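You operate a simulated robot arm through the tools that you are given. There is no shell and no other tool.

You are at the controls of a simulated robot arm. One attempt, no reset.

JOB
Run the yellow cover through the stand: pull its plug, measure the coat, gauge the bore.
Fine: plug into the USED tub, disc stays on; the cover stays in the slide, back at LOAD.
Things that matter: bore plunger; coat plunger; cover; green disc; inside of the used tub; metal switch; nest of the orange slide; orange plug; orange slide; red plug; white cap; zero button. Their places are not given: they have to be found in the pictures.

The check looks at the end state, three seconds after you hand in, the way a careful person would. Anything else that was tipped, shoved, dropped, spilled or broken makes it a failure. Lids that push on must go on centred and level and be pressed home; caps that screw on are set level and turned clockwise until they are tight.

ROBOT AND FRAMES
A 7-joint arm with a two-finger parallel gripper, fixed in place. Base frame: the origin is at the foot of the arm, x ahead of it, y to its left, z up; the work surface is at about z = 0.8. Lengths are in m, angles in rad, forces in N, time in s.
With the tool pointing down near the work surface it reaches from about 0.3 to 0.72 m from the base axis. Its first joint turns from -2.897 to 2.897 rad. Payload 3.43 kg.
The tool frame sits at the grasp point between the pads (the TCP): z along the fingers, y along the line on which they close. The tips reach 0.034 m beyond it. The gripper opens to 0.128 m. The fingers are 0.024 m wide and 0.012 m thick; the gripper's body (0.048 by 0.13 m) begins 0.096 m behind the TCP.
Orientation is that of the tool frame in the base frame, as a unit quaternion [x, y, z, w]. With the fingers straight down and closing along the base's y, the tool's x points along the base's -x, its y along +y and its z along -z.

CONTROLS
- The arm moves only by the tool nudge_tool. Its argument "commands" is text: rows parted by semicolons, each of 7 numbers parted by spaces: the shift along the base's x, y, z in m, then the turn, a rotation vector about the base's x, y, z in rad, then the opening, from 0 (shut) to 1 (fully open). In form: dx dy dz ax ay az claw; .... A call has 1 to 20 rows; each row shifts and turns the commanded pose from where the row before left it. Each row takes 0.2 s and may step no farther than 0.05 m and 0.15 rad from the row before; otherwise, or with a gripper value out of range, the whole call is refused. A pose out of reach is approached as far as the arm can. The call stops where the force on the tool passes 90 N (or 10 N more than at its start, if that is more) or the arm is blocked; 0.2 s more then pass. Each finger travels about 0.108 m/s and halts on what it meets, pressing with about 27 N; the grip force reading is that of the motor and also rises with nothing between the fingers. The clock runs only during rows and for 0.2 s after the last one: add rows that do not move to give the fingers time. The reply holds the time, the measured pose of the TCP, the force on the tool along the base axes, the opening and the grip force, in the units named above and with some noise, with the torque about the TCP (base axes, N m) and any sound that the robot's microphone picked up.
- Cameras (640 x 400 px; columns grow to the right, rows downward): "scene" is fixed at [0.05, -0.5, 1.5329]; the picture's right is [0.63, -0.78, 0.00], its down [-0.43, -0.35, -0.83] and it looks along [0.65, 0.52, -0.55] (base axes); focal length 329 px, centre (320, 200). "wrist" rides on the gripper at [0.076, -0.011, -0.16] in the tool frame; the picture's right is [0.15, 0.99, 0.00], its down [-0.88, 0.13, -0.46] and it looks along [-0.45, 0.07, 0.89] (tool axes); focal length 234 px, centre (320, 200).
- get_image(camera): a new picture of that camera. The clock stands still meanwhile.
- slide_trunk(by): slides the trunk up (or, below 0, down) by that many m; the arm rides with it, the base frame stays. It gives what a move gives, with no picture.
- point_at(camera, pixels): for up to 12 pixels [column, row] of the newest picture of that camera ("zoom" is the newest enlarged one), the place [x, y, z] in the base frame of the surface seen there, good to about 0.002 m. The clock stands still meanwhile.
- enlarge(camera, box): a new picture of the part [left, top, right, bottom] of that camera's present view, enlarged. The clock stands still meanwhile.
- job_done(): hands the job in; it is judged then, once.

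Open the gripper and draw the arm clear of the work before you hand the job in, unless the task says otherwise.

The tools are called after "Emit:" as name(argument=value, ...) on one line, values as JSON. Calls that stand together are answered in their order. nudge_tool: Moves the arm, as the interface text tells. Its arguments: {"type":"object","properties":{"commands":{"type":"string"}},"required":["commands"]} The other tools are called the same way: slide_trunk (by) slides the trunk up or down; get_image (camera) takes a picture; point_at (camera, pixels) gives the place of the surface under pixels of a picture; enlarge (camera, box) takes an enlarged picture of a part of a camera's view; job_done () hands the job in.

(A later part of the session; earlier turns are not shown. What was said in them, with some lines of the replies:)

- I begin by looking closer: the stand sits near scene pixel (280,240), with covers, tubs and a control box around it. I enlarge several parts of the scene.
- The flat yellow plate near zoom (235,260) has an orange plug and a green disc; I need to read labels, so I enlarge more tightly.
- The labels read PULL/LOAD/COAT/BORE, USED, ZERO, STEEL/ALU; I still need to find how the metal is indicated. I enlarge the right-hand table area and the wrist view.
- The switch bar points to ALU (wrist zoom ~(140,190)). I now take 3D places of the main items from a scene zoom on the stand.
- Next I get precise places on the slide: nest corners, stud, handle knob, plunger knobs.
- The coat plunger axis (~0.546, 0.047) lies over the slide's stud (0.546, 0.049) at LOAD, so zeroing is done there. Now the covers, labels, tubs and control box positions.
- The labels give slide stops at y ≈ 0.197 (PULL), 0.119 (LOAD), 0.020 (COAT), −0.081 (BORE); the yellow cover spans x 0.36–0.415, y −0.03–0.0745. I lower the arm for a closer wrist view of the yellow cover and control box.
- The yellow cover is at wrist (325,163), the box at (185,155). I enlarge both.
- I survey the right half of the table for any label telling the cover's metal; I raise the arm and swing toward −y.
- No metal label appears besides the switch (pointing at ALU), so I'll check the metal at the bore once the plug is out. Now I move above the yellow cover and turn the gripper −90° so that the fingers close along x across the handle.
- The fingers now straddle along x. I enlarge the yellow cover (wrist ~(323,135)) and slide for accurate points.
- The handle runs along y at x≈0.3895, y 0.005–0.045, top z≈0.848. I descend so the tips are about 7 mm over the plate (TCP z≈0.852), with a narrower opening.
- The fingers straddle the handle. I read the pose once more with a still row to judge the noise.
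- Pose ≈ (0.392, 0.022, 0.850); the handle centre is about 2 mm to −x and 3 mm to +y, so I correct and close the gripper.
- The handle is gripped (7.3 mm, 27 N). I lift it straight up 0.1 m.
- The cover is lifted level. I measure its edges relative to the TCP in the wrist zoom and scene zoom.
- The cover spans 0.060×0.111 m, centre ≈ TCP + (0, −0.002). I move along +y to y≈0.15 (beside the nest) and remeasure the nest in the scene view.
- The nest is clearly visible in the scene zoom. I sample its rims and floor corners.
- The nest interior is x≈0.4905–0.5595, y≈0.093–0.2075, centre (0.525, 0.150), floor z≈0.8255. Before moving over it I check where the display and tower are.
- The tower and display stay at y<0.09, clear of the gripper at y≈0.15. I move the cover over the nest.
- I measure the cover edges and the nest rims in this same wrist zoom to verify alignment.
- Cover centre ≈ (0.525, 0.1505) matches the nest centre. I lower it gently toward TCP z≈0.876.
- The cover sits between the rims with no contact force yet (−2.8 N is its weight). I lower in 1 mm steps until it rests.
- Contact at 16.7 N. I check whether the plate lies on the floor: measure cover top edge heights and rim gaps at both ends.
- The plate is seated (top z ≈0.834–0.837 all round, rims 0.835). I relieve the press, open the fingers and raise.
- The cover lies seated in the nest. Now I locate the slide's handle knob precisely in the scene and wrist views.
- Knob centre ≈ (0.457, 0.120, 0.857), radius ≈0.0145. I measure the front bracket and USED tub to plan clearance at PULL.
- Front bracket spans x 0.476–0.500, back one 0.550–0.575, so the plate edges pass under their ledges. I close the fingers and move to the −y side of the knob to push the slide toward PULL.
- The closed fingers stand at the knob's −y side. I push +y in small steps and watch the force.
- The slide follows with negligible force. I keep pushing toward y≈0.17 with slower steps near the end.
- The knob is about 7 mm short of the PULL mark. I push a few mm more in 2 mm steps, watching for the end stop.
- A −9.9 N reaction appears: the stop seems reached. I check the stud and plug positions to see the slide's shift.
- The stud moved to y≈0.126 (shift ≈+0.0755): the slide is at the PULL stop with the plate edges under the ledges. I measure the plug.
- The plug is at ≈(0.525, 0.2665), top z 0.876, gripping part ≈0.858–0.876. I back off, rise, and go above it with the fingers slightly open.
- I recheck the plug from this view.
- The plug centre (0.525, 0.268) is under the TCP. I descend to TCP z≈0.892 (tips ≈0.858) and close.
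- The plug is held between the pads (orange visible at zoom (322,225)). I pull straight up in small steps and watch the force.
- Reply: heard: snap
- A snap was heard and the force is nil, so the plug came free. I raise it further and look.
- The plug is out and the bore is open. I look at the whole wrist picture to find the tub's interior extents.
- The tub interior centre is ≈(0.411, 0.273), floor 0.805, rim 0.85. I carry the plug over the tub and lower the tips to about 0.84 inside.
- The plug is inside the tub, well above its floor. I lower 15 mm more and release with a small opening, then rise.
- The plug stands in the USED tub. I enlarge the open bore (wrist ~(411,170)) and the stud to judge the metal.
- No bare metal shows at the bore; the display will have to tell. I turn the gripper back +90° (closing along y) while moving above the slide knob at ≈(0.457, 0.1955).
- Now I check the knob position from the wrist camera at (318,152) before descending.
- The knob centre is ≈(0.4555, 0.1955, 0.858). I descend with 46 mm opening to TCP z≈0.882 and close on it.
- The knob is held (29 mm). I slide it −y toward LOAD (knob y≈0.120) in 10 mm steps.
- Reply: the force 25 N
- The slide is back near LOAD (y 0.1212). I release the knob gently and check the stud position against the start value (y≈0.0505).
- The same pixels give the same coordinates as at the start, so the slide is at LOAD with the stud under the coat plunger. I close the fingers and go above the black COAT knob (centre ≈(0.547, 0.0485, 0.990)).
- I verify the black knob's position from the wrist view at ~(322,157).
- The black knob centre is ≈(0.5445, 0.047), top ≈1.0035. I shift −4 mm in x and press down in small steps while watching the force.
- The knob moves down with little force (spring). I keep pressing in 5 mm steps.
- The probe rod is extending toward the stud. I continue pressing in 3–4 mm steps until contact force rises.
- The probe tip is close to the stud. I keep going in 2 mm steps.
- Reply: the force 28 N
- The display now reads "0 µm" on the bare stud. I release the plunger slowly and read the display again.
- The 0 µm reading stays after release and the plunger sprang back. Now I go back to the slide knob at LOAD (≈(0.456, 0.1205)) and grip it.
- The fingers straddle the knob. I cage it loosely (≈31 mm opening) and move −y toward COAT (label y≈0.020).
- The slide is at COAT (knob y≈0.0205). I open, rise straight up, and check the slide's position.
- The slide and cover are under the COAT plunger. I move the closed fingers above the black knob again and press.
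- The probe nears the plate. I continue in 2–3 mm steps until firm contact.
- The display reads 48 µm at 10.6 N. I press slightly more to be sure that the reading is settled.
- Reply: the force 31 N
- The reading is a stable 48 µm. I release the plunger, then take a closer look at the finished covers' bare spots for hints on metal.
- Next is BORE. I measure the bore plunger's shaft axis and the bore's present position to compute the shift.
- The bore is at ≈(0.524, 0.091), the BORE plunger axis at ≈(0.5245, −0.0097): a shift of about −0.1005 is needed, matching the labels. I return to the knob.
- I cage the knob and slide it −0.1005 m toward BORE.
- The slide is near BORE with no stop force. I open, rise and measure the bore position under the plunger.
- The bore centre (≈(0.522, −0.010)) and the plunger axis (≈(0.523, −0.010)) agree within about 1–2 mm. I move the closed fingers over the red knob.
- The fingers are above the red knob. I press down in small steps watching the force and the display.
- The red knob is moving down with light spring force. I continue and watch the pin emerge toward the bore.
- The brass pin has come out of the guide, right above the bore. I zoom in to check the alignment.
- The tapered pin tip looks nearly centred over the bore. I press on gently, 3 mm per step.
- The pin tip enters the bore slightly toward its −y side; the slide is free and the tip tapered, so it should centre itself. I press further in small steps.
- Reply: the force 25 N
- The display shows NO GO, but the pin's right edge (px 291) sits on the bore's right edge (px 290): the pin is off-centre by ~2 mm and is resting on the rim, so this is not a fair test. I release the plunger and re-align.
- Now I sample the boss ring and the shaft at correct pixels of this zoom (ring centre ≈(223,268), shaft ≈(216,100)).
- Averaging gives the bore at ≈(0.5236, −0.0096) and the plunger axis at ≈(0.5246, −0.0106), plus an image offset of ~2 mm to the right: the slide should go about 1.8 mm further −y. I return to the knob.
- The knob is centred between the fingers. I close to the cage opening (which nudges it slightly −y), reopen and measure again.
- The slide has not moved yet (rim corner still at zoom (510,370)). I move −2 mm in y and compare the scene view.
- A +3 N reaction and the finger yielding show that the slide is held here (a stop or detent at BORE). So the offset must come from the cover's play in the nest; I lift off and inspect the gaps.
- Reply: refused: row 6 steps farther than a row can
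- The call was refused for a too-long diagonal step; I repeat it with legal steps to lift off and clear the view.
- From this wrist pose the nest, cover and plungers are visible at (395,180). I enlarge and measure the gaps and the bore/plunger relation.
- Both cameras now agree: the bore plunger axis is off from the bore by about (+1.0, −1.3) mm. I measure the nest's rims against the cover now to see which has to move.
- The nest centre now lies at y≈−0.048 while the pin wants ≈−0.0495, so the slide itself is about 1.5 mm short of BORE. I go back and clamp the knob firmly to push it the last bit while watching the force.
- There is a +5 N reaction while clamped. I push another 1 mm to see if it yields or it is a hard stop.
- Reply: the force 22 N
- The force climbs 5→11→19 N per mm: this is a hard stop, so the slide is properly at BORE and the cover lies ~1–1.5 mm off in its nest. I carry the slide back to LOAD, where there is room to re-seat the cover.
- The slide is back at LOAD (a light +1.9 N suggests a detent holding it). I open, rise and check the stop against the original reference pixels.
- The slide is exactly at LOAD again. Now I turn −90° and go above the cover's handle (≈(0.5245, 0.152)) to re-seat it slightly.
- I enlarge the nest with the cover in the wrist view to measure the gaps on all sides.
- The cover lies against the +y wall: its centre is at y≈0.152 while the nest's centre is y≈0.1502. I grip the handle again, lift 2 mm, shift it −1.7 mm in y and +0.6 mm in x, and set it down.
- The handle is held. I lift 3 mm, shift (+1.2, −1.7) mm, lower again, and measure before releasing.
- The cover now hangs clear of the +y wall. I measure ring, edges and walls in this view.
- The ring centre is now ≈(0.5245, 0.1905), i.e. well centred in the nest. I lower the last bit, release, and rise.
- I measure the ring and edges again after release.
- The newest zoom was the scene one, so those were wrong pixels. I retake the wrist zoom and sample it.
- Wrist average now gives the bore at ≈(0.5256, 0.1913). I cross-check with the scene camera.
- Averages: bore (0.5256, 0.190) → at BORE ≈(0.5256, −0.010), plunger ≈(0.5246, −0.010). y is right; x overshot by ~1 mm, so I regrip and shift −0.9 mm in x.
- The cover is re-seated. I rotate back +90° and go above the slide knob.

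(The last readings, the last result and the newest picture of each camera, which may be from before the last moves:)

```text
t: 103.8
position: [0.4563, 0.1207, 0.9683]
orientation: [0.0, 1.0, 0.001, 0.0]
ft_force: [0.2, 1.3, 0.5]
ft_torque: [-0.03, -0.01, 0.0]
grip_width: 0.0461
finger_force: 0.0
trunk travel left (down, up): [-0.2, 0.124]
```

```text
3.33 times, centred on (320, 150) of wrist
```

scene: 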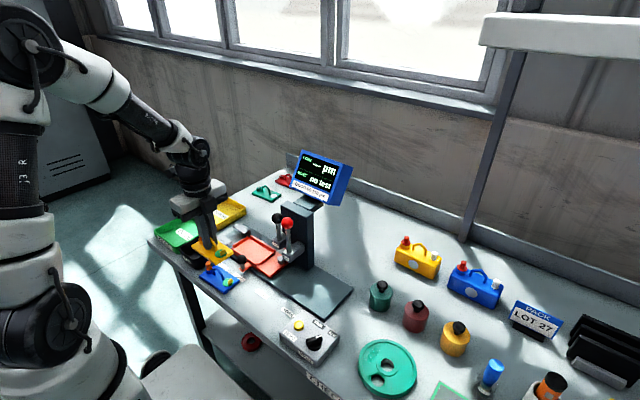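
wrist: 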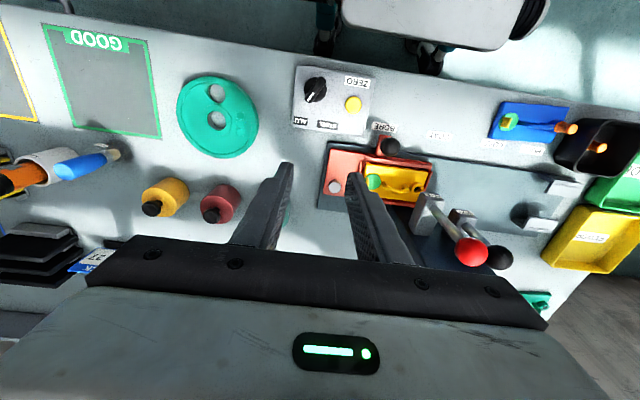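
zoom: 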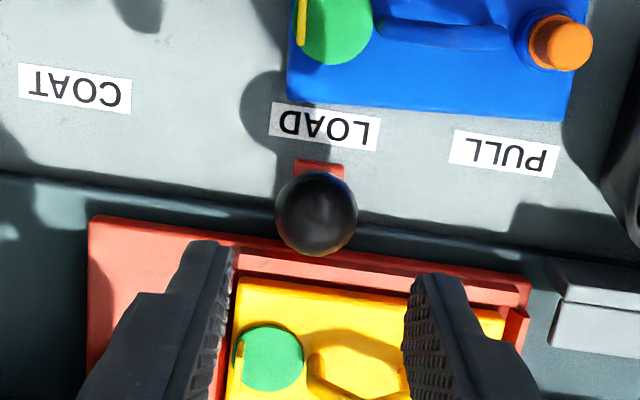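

The knob is centred between the fingers. I descend, cage it, and carry the slide to BORE (−0.200 m).

Emit:
nudge_tool(commands="0 0 -0.03 0 0 0 0.36; 0 0 -0.03 0 0 0 0.36; 0 0 -0.024 0 0 0 0.36; 0 0 0 0 0 0 0.24; 0 0 0 0 0 0 0.24; 0 -0.008 0 0 0 0 0.24; 0 -0.012 0 0 0 0 0.24; 0 -0.014 0 0 0 0 0.24; 0 -0.014 0 0 0 0 0.24; 0 -0.014 0 0 0 0 0.24; 0 -0.014 0 0 0 0 0.24; 0 -0.014 0 0 0 0 0.24; 0 -0.014 0 0 0 0 0.24; 0 -0.014 0 0 0 0 0.24; 0 -0.014 0 0 0 0 0.24; 0 -0.014 0 0 0 0 0.24; 0 -0.014 0 0 0 0 0.24; 0 -0.014 0 0 0 0 0.24; 0 -0.014 0 0 0 0 0.24; 0 0 0 0 0 0 0.24")

Emit:
enlarge(camera="scene", box=[230, 205, 350, 325])

```text
t: 108.0
position: [0.4567, -0.0684, 0.8816]
orientation: [0.001, 1.0, 0.0, 0.0]
ft_force: [0.4, 0.9, -0.3]
ft_torque: [-0.03, 0.0, 0.0]
grip_width: 0.0305
finger_force: 0.1
trunk travel left (down, up): [-0.2, 0.124]
```

```text
3.33 times, centred on (290, 265) of scene
```

zoom: 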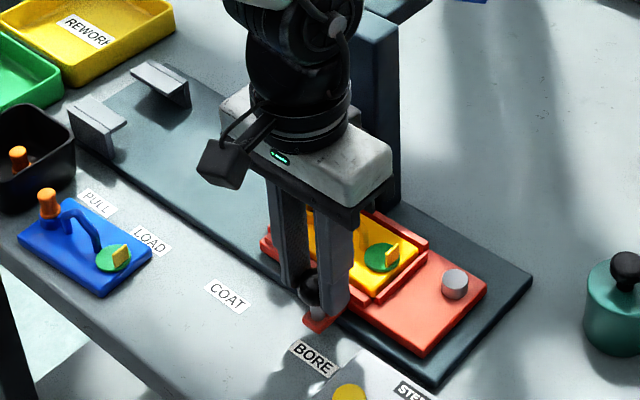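

12 mm remain to the BORE stop. I finish slowly until the light stop force is felt.

Emit:
nudge_tool(commands="0 -0.005 0 0 0 0 0.24; 0 -0.004 0 0 0 0 0.24; 0 -0.003 0 0 0 0 0.24; 0 -0.001 0 0 0 0 0.24; 0 0 0 0 0 0 0.24")

Emit:
enlarge(camera="scene", box=[275, 250, 339, 300])

```text
t: 109.2
position: [0.4564, -0.0804, 0.8834]
orientation: [0.0, 1.0, 0.0, -0.001]
ft_force: [-0.3, -0.8, 0.4]
ft_torque: [0.0, 0.01, -0.01]
grip_width: 0.031
finger_force: 0.1
trunk travel left (down, up): [-0.2, 0.124]
```

```text
8.00 times, centred on (307, 275) of scene
```

zoom: 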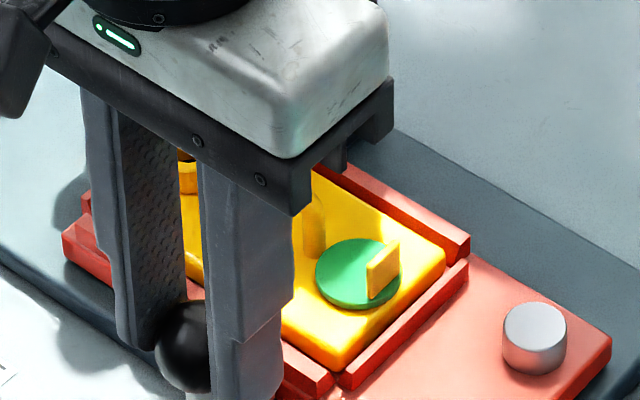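

The slide is at BORE (stud at the same place as at the stop). I open, rise, and zoom to check the bore under the plunger.

Emit:
nudge_tool(commands="0 0 0 0 0 0 0.36; 0 0 0.03 0 0 0 0.36; 0 0 0.045 0 0 0 0.36; 0 0 0.045 0 0 0 0.3; 0 0 0.045 0 0 0 0; 0 0 0.04 0 0 0 0; 0 0.035 0 0 0 0 0; 0 0.035 0 0 0 0 0; 0.035 0 0 0 0 0 0; 0.033 0 0 0 0 0 0; 0 0 0 0 0 0 0")

Emit:
enlarge(camera="scene", box=[278, 255, 310, 281])

Emit:
enlarge(camera="wrist", box=[280, 100, 380, 200])

```text
t: 111.6
position: [0.5246, -0.0089, 1.087]
orientation: [0.002, 1.0, 0.0, 0.0]
ft_force: [-0.2, -0.4, -0.4]
ft_torque: [0.0, 0.02, -0.01]
grip_width: 0.0
finger_force: 27.2
trunk travel left (down, up): [-0.2, 0.124]
```

```text
15.38 times, centred on (294, 268) of scene
```

zoom: 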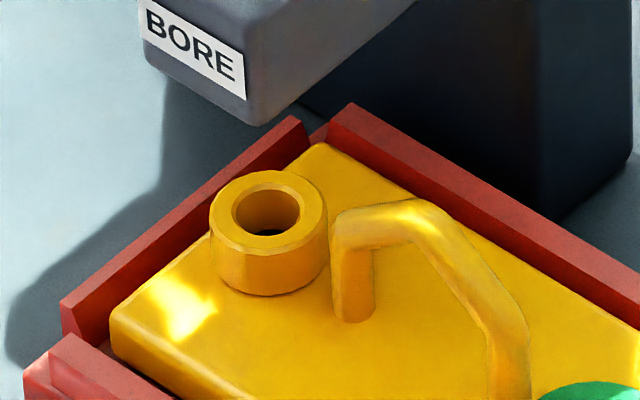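

```text
4.00 times, centred on (330, 150) of wrist
```

zoom: 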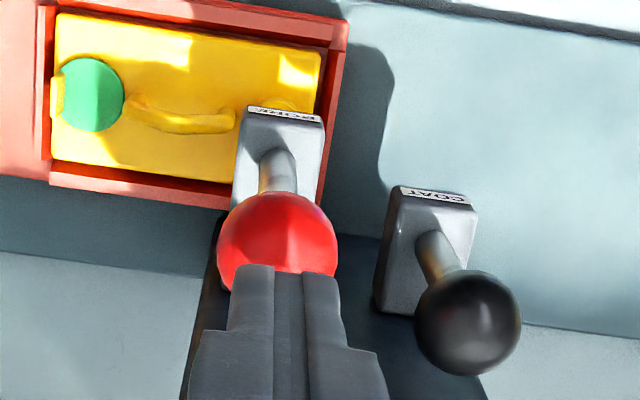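

The bore's centre is now at px (266,209), right on the pin's earlier image line (≈266 at that row). I press the red knob down.

Emit:
nudge_tool(commands="0 -0.001 -0.02 0 0 0 0; 0 0 -0.01 0 0 0 0; 0 0 -0.01 0 0 0 0; 0 0 -0.01 0 0 0 0; 0 0 -0.005 0 0 0 0; 0 0 0 0 0 0 0")

Emit:
enlarge(camera="scene", box=[278, 255, 310, 281])

```text
t: 113.0
position: [0.5229, -0.0104, 1.0319]
orientation: [0.0, 1.0, 0.0, 0.001]
ft_force: [-1.7, 1.0, 3.1]
ft_torque: [0.04, 0.04, 0.0]
grip_width: 0.0
finger_force: 27.1
trunk travel left (down, up): [-0.2, 0.124]
```

```text
15.38 times, centred on (294, 268) of scene
```

zoom: 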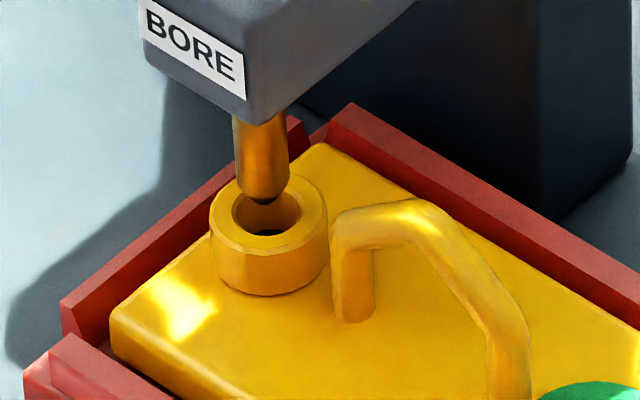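

The pin (px 237–291) is now inside the bore's width (232–300). I press further.

Emit:
nudge_tool(commands="0 0 -0.004 0 0 0 0; 0 0 -0.004 0 0 0 0; 0 0 -0.004 0 0 0 0; 0 0 0 0 0 0 0")

Emit:
enlarge(camera="scene", box=[278, 255, 310, 281])

Emit:
enlarge(camera="scene", box=[290, 145, 360, 205])

```text
t: 114.0
position: [0.5232, -0.0112, 1.0273]
orientation: [0.001, 1.0, 0.001, 0.005]
ft_force: [-10.5, -0.7, 54.2]
ft_torque: [0.01, 0.23, -0.03]
grip_width: 0.0
finger_force: 26.6
trunk travel left (down, up): [-0.2, 0.124]
```

```text
15.38 times, centred on (294, 268) of scene
```

zoom: 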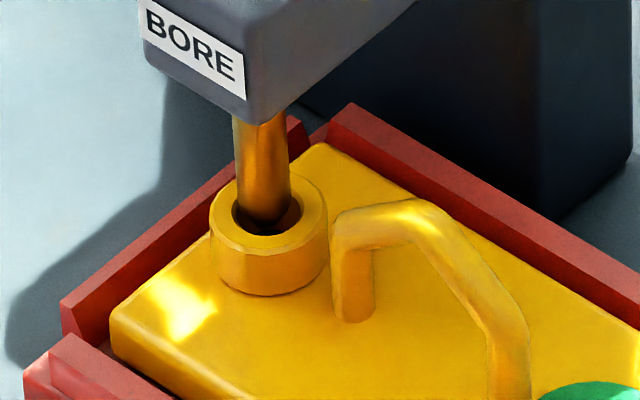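

```text
6.67 times, centred on (325, 175) of scene
```

zoom: 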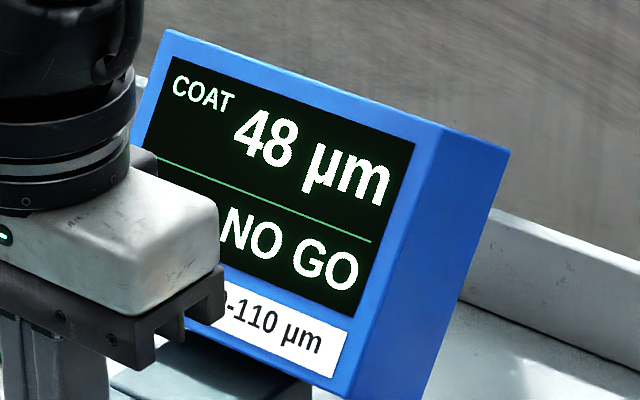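

Again NO GO at the same depth (TCP z≈1.027), now with the pin visibly centred left-right. I check the alignment along the viewing direction by sampling the pin and ring while pressed.

Emit:
enlarge(camera="scene", box=[278, 255, 310, 281])

Emit:
point_at(camera="zoom", pixels=[[264, 130], [264, 145], [264, 160], [264, 175], [264, 190], [264, 205], [262, 138], [263, 152], [265, 168], [265, 183], [265, 198], [262, 125]])

Emit:
point_at(camera="zoom", pixels=[[221, 215], [316, 215], [224, 200], [310, 232], [313, 200], [225, 230], [240, 240], [296, 188], [300, 238], [234, 190], [218, 208], [318, 222]])

```text
15.38 times, centred on (294, 268) of scene
```

zoom: 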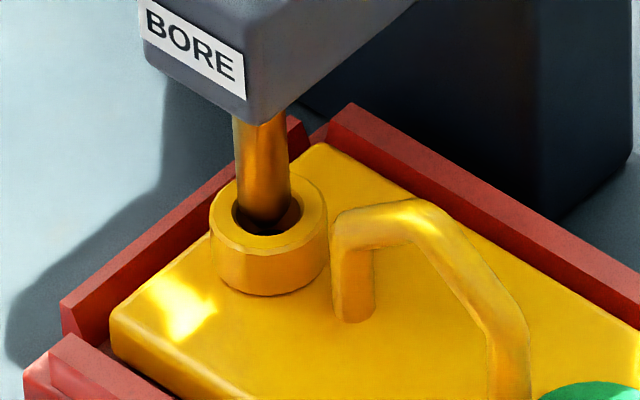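

```text
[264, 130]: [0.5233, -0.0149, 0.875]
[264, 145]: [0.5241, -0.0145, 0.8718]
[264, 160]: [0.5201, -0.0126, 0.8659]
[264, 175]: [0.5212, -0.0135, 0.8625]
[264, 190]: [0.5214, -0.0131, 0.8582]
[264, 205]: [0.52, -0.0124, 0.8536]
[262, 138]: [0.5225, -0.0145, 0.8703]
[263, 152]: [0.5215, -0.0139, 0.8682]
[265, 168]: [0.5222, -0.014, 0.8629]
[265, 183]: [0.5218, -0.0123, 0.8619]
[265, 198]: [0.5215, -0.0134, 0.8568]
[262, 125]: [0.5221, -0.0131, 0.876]
```

```text
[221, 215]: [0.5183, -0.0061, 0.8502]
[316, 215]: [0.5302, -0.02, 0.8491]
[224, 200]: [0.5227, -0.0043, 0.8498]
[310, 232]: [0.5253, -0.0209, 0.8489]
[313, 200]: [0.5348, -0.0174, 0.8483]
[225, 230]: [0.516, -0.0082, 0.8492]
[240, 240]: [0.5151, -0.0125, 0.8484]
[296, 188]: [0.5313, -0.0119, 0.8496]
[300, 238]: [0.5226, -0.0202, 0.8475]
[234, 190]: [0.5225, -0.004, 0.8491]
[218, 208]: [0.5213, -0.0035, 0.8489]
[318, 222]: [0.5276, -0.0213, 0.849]
```

The 3-D samples put the pin axis ≈(0.525, −0.010) and the ring centre ≈(0.524, −0.012); both cameras look from a similar azimuth, so the depth component is uncertain. I release the plunger and take a tilted wrist view from another side to settle it.

Emit:
nudge_tool(commands="0 0 0.01 0 0 0 0; 0 0 0.025 0 0 0 0; 0 0 0.035 0 0 0 0; -0.04 0 0 0 0 0 0; -0.04 0 0 0 0 0 0; -0.043 0 0 0 0 0 0; 0 0.035 0 0 0 0 0; 0 0.04 0 0 0 0 0; 0 0.035 0 0 0 0 0; 0 0 0 0 -0.15 0 0; 0 0 0 0 -0.15 0 0; 0 0 0 0 -0.15 0 0; 0 0 0 0 -0.15 0 0; 0 0 0 0 -0.15 0 0; 0 0 0 0 0 0 0")

Emit:
get_image(camera="wrist")

Emit:
get_image(camera="scene")

```text
t: 117.1
position: [0.3892, 0.1035, 1.0266]
orientation: [0.011, 0.961, 0.031, 0.274]
ft_force: [0.6, 0.4, -0.6]
ft_torque: [0.03, -0.01, -0.02]
grip_width: 0.0001
finger_force: 26.6
trunk travel left (down, up): [-0.2, 0.124]
stopped in row 15: the arm was blocked; the commanded pose is now the measured one
```

```text
taken
```

wrist: 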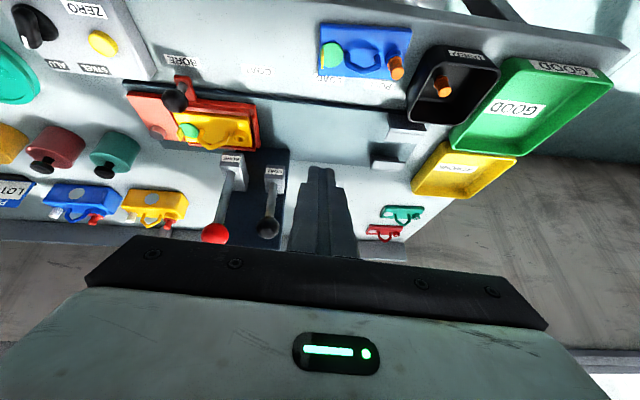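

```text
taken
```

scene: 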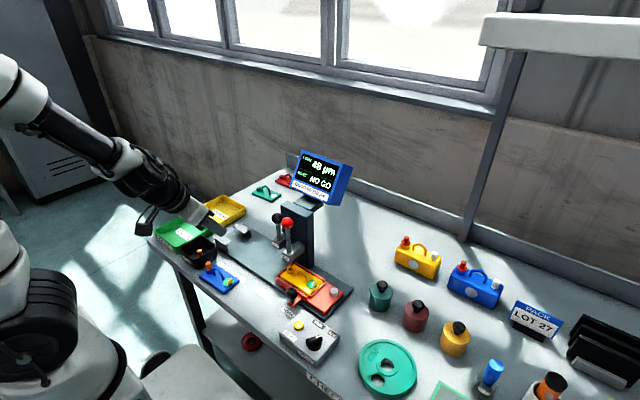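

The tilt reached its joint limit (nothing touched), but the view is useful: the BORE guide is at (232,165) and the cover at (215,125). I enlarge it.

Emit:
enlarge(camera="wrist", box=[190, 110, 290, 245])

Emit:
enlarge(camera="wrist", box=[215, 115, 265, 165])

```text
2.96 times, centred on (240, 178) of wrist
```

zoom: 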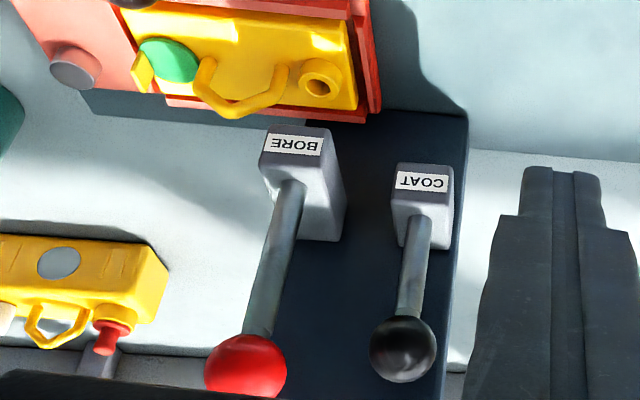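

```text
8.00 times, centred on (240, 140) of wrist
```

zoom: 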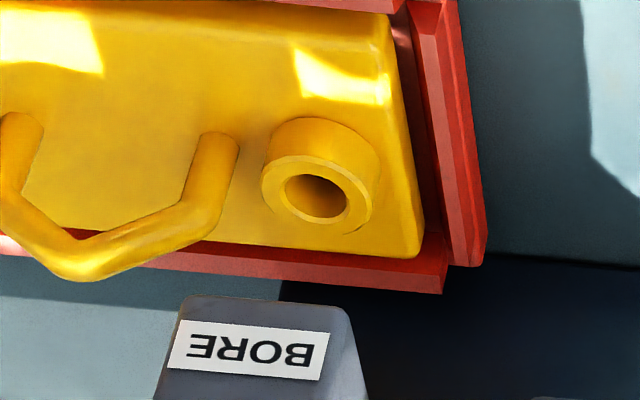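

This view shows both the bore and the plunger shafts from the other side. I zoom in on the BORE shaft to extrapolate its axis to the bore precisely.

Emit:
enlarge(camera="wrist", box=[205, 165, 255, 215])

Emit:
enlarge(camera="wrist", box=[200, 190, 250, 240])

```text
8.00 times, centred on (230, 190) of wrist
```

zoom: 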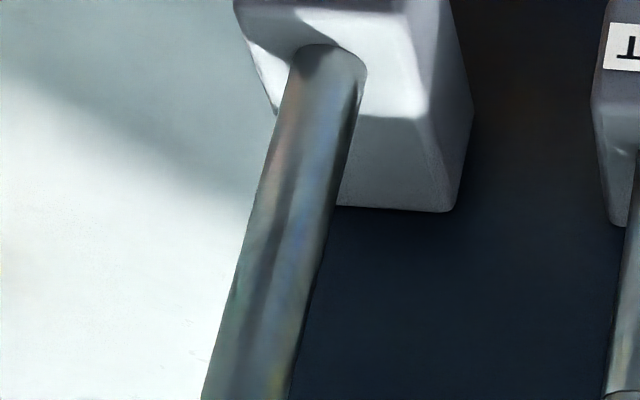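

```text
8.00 times, centred on (225, 215) of wrist
```

zoom: 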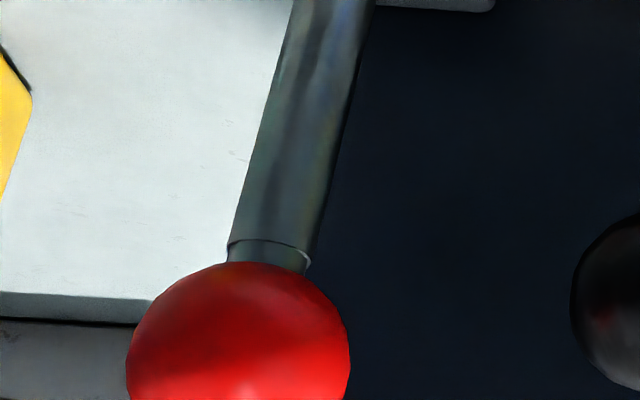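

The shaft's axis line (wrist px 239.6 at row 140) passes through the bore centre (239.4, 139.8), and the scene view agreed within 0.5 mm, so the pin was properly centred: NO GO is a genuine result. While here I look at the finished covers' bare spots.

Emit:
enlarge(camera="wrist", box=[360, 195, 430, 245])

Emit:
enlarge(camera="wrist", box=[225, 125, 255, 150])

Emit:
enlarge(camera="scene", box=[240, 160, 310, 210])

Emit:
enlarge(camera="scene", box=[290, 145, 360, 205])

```text
8.00 times, centred on (395, 220) of wrist
```

zoom: 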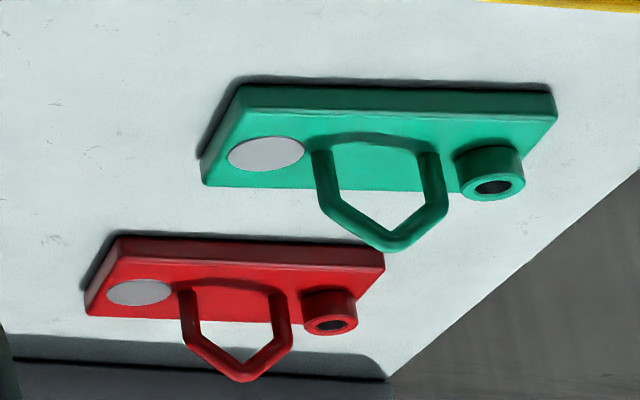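

```text
16.00 times, centred on (240, 138) of wrist
```

zoom: 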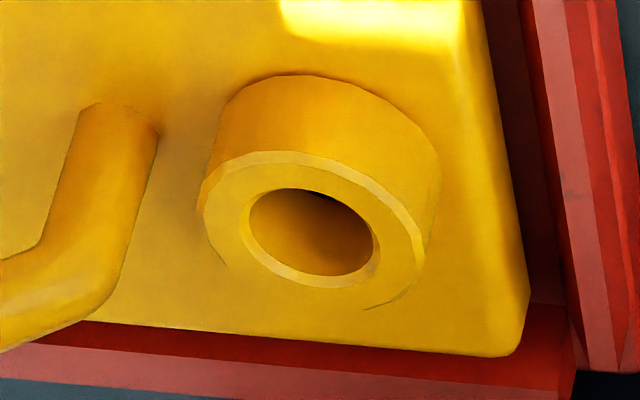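

```text
8.00 times, centred on (275, 185) of scene
```

zoom: 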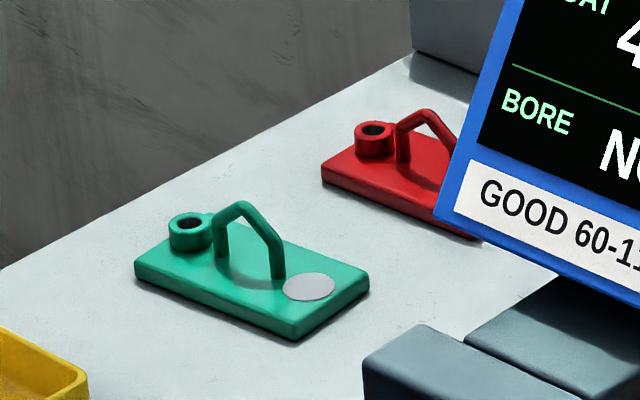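

```text
6.67 times, centred on (325, 175) of scene
```

zoom: 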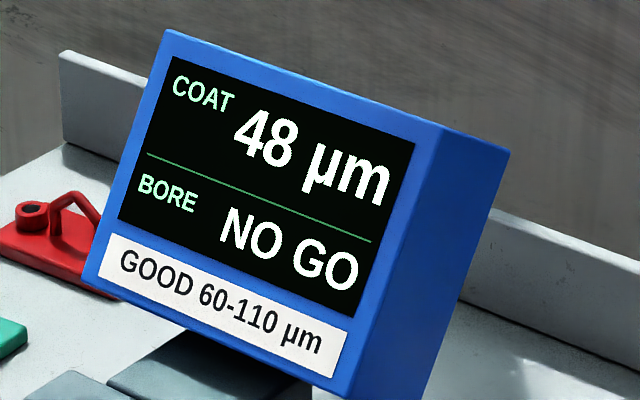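

Both finished covers' spots are the same light metal, and the gauge gave a clean 0 on the stud with ALU, so the ALU setting and the zero are right; results stand at 48 µm / NO GO. I restore the downward orientation and go back over the slide knob at BORE.

Emit:
nudge_tool(commands="0 0 0.02 0 0 0 0; 0 0 0.02 -0.0158 0.139 0.0056 0; 0 0 0 -0.0158 0.139 0.0056 0; 0 0 0 -0.0158 0.139 0.0056 0; 0 0 0 -0.0158 0.139 0.0056 0; 0.03 -0.03 0 0 0 0 0; 0.03 -0.03 0 0 0 0 0; 0.008 -0.04 0 0 0 0 0.36; 0 -0.04 0 0 0 0 0.36; 0 -0.043 0 0 0 0 0.36; 0 0 0 0 0 0 0.36")

Emit:
get_image(camera="wrist")

```text
t: 119.5
position: [0.455, -0.0775, 1.0654]
orientation: [-0.001, 1.0, -0.002, 0.003]
ft_force: [0.7, -0.7, -0.2]
ft_torque: [0.0, -0.02, 0.01]
grip_width: 0.0461
finger_force: 0.1
trunk travel left (down, up): [-0.2, 0.124]
```

```text
taken
```

wrist: 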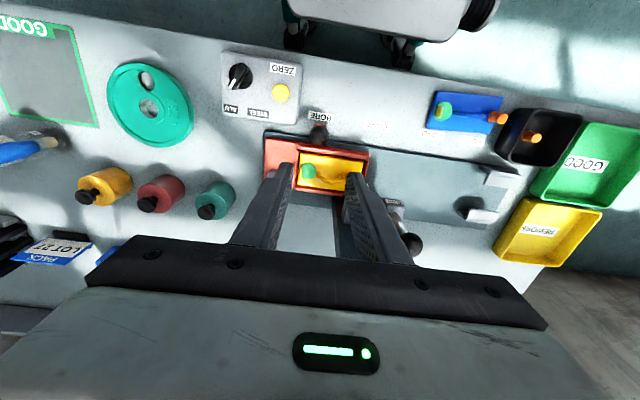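

The knob sits centred between the fingers (wrist (319,133)). I descend, cage it and carry the slide back toward LOAD.

Emit:
nudge_tool(commands="0 -0.001 -0.045 0 0 0 0.36; 0 0 -0.045 0 0 0 0.36; 0 0 -0.045 0 0 0 0.36; 0 0 -0.03 0 0 0 0.36; 0 0 -0.018 0 0 0 0.36; 0 0 0 0 0 0 0.36")

Emit:
enlarge(camera="wrist", box=[240, 90, 400, 210])

```text
t: 120.9
position: [0.4577, -0.0791, 0.8851]
orientation: [-0.001, 1.0, -0.002, 0.004]
ft_force: [-0.1, 0.5, 0.3]
ft_torque: [0.0, -0.03, 0.03]
grip_width: 0.0461
finger_force: 0.0
trunk travel left (down, up): [-0.2, 0.124]
```

```text
3.33 times, centred on (320, 150) of wrist
```

zoom: 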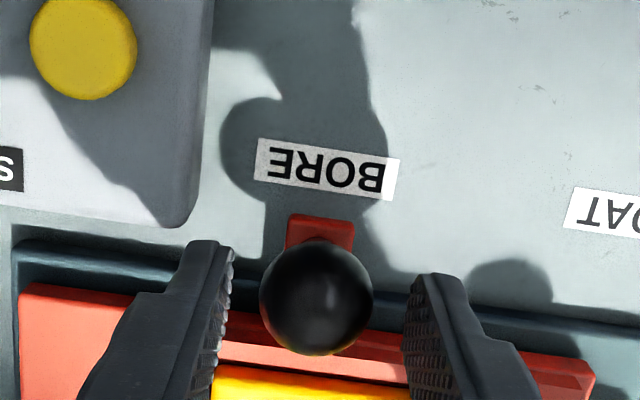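

I cage the knob and move it +0.2005 m to LOAD.

Emit:
nudge_tool(commands="0 0 0 0 0 0 0.24; 0 0 0 0 0 0 0.24; 0 0.008 0 0 0 0 0.24; 0 0.012 0 0 0 0 0.24; 0 0.013 0 0 0 0 0.24; 0 0.013 0 0 0 0 0.24; 0 0.013 0 0 0 0 0.24; 0 0.013 0 0 0 0 0.24; 0 0.013 0 0 0 0 0.24; 0 0.013 0 0 0 0 0.24; 0 0.013 0 0 0 0 0.24; 0 0.013 0 0 0 0 0.24; 0 0.013 0 0 0 0 0.24; 0 0.013 0 0 0 0 0.24; 0 0.013 0 0 0 0 0.24; 0 0.013 0 0 0 0 0.24; 0 0.013 0 0 0 0 0.24; 0 0.006 0 0 0 0 0.24; 0 0.004 0 0 0 0 0.24; 0 0.0015 0 0 0 0 0.24")

Emit:
enlarge(camera="scene", box=[200, 195, 340, 295])

```text
t: 125.1
position: [0.4563, 0.1212, 0.887]
orientation: [-0.002, 1.0, -0.003, 0.003]
ft_force: [-1.3, -1.7, -0.5]
ft_torque: [-0.04, 0.01, 0.01]
grip_width: 0.0317
finger_force: 1.4
trunk travel left (down, up): [-0.2, 0.124]
```

```text
4.00 times, centred on (270, 245) of scene
```

zoom: 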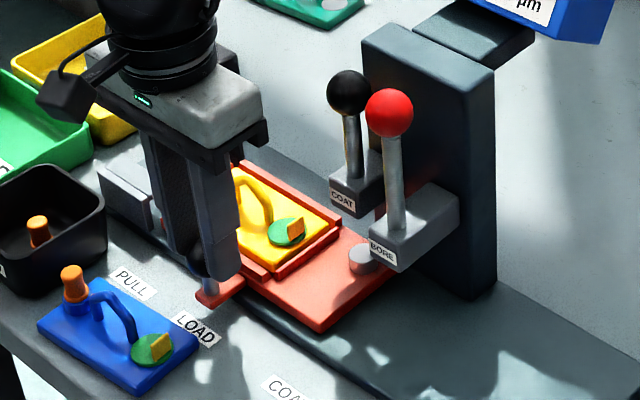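

The stud is back at zoom (364,254), as at LOAD in the beginning. I open, rise and verify with the reference pixels, and read the display.

Emit:
nudge_tool(commands="0 -0.001 0 0 0 0 0.36; 0 0 0 0 0 0 0.36; 0 0 0.03 0 0 0 0.36; 0 0 0.045 0 0 0 0.36; 0 0 0.045 0 0 0 0.36; 0 0 0.045 0 0 0 0.36; 0 0 0 0 0 0 0.36")

Emit:
enlarge(camera="scene", box=[290, 145, 360, 205])

Emit:
enlarge(camera="scene", box=[200, 195, 340, 295])

Emit:
point_at(camera="zoom", pixels=[[364, 254], [207, 250], [207, 245], [320, 320], [268, 278], [208, 298]])

```text
t: 126.7
position: [0.4576, 0.121, 1.0514]
orientation: [-0.002, 1.0, -0.001, 0.003]
ft_force: [0.2, 0.1, -0.2]
ft_torque: [0.0, 0.01, 0.0]
grip_width: 0.0461
finger_force: 0.2
trunk travel left (down, up): [-0.2, 0.124]
```

```text
6.67 times, centred on (325, 175) of scene
```

zoom: 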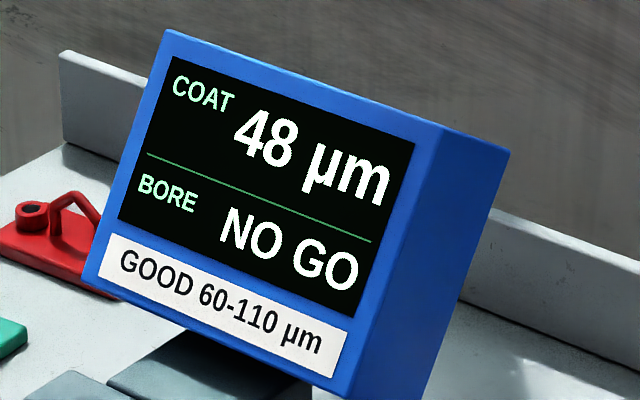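

```text
4.00 times, centred on (270, 245) of scene
```

zoom: 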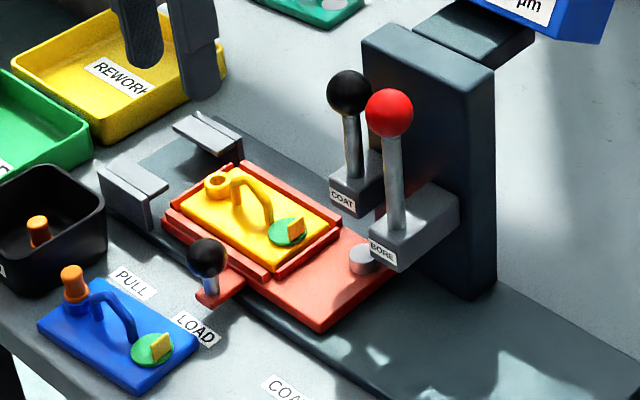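

```text
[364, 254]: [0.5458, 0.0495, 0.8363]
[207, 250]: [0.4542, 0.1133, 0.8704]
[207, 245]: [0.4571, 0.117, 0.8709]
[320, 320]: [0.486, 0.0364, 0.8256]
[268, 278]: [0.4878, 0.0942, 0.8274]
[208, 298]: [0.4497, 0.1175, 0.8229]
```

The slide is at LOAD, the display holds COAT 48 µm and BORE NO GO, the disc is on and the plug is in the USED tub. I draw the arm up and clear with the gripper open.

Emit:
nudge_tool(commands="0 0 0.045 0 0 0 0.6; 0 0 0.045 0 0 0 0.8; 0 0 0.045 0 0 0 1; -0.02 -0.03 0.03 0 0 0 1; -0.02 -0.04 0.01 0 0 0 1; 0 -0.03 0 0 0 0 1; 0 0 0 0 0 0 1; 0 0 0 0 0 0 1")

Emit:
get_image(camera="scene")

Emit:
enlarge(camera="scene", box=[160, 205, 320, 305])

Emit:
enlarge(camera="wrist", box=[200, 60, 520, 270])

```text
t: 128.5
position: [0.419, 0.0218, 1.2261]
orientation: [-0.001, 1.0, -0.002, 0.004]
ft_force: [1.0, 0.1, 0.2]
ft_torque: [0.0, 0.01, 0.05]
grip_width: 0.1281
finger_force: 0.1
trunk travel left (down, up): [-0.2, 0.124]
```

```text
taken
```

scene: 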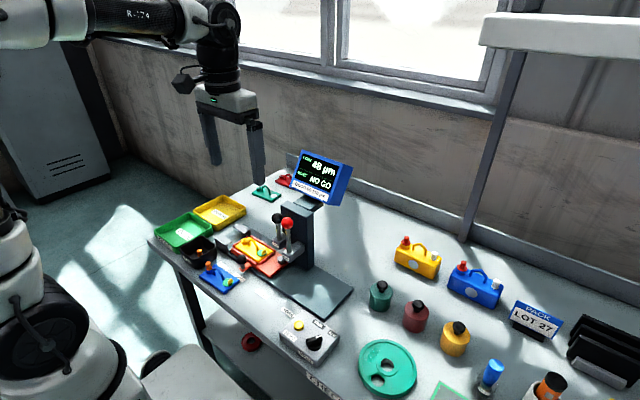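

```text
4.00 times, centred on (240, 255) of scene
```

zoom: 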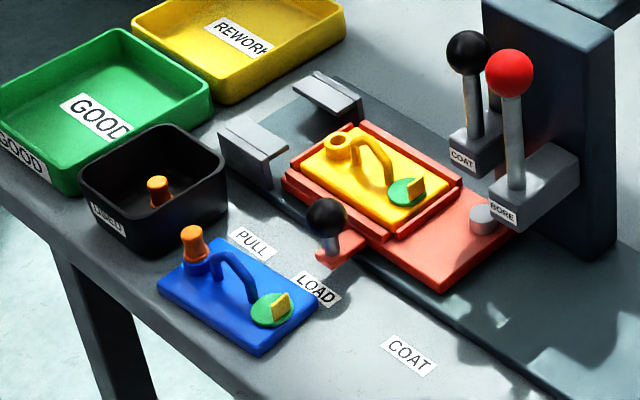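

```text
1.90 times, centred on (360, 165) of wrist
```

zoom: 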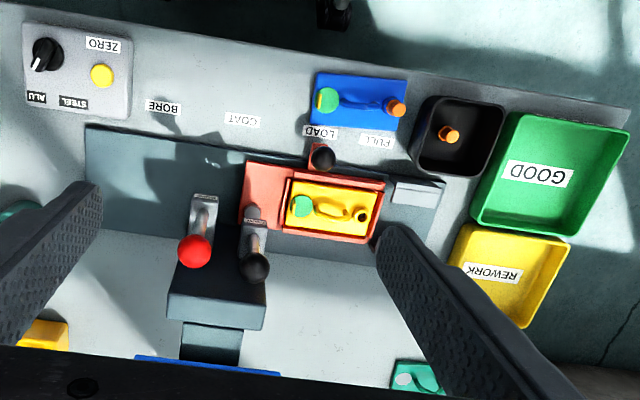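

Everything is in place: the plug stands in the USED tub, the disc is on, the cover sits in the slide at LOAD, both readings are displayed, and the arm is clear with the gripper open. I hand the job in.

Emit:
job_done()

```text
The job is handed in.
```

I ran the yellow cover through the stand and handed it in. It fails both checks:

| Check | Result | Verdict |
|---|---|---|
| Coat | 48 µm | Below the 60–110 µm good range |
| Bore | NO GO | Fail |

- **End state:** The plug is in the USED tub and the green disc is still on. The cover is seated in the slide, and the slide is back at LOAD. The arm is clear with the gripper open.
- **Coat:** I left the metal switch on ALU as I found it, because nothing on the cover or bench says which metal it is. I did not press ZERO, because the gauge already read 0 µm on the bare stud. If the cover is steel, the 48 µm may be wrong. About 0.25 kg when lifted is what I would expect for aluminium.
- **Bore:** The first NO GO came with the pin about 2 mm off centre. I re-seated the cover and tested again with the pin within about 0.5 mm of centre. It stopped at the same depth, so I take the NO GO as real.
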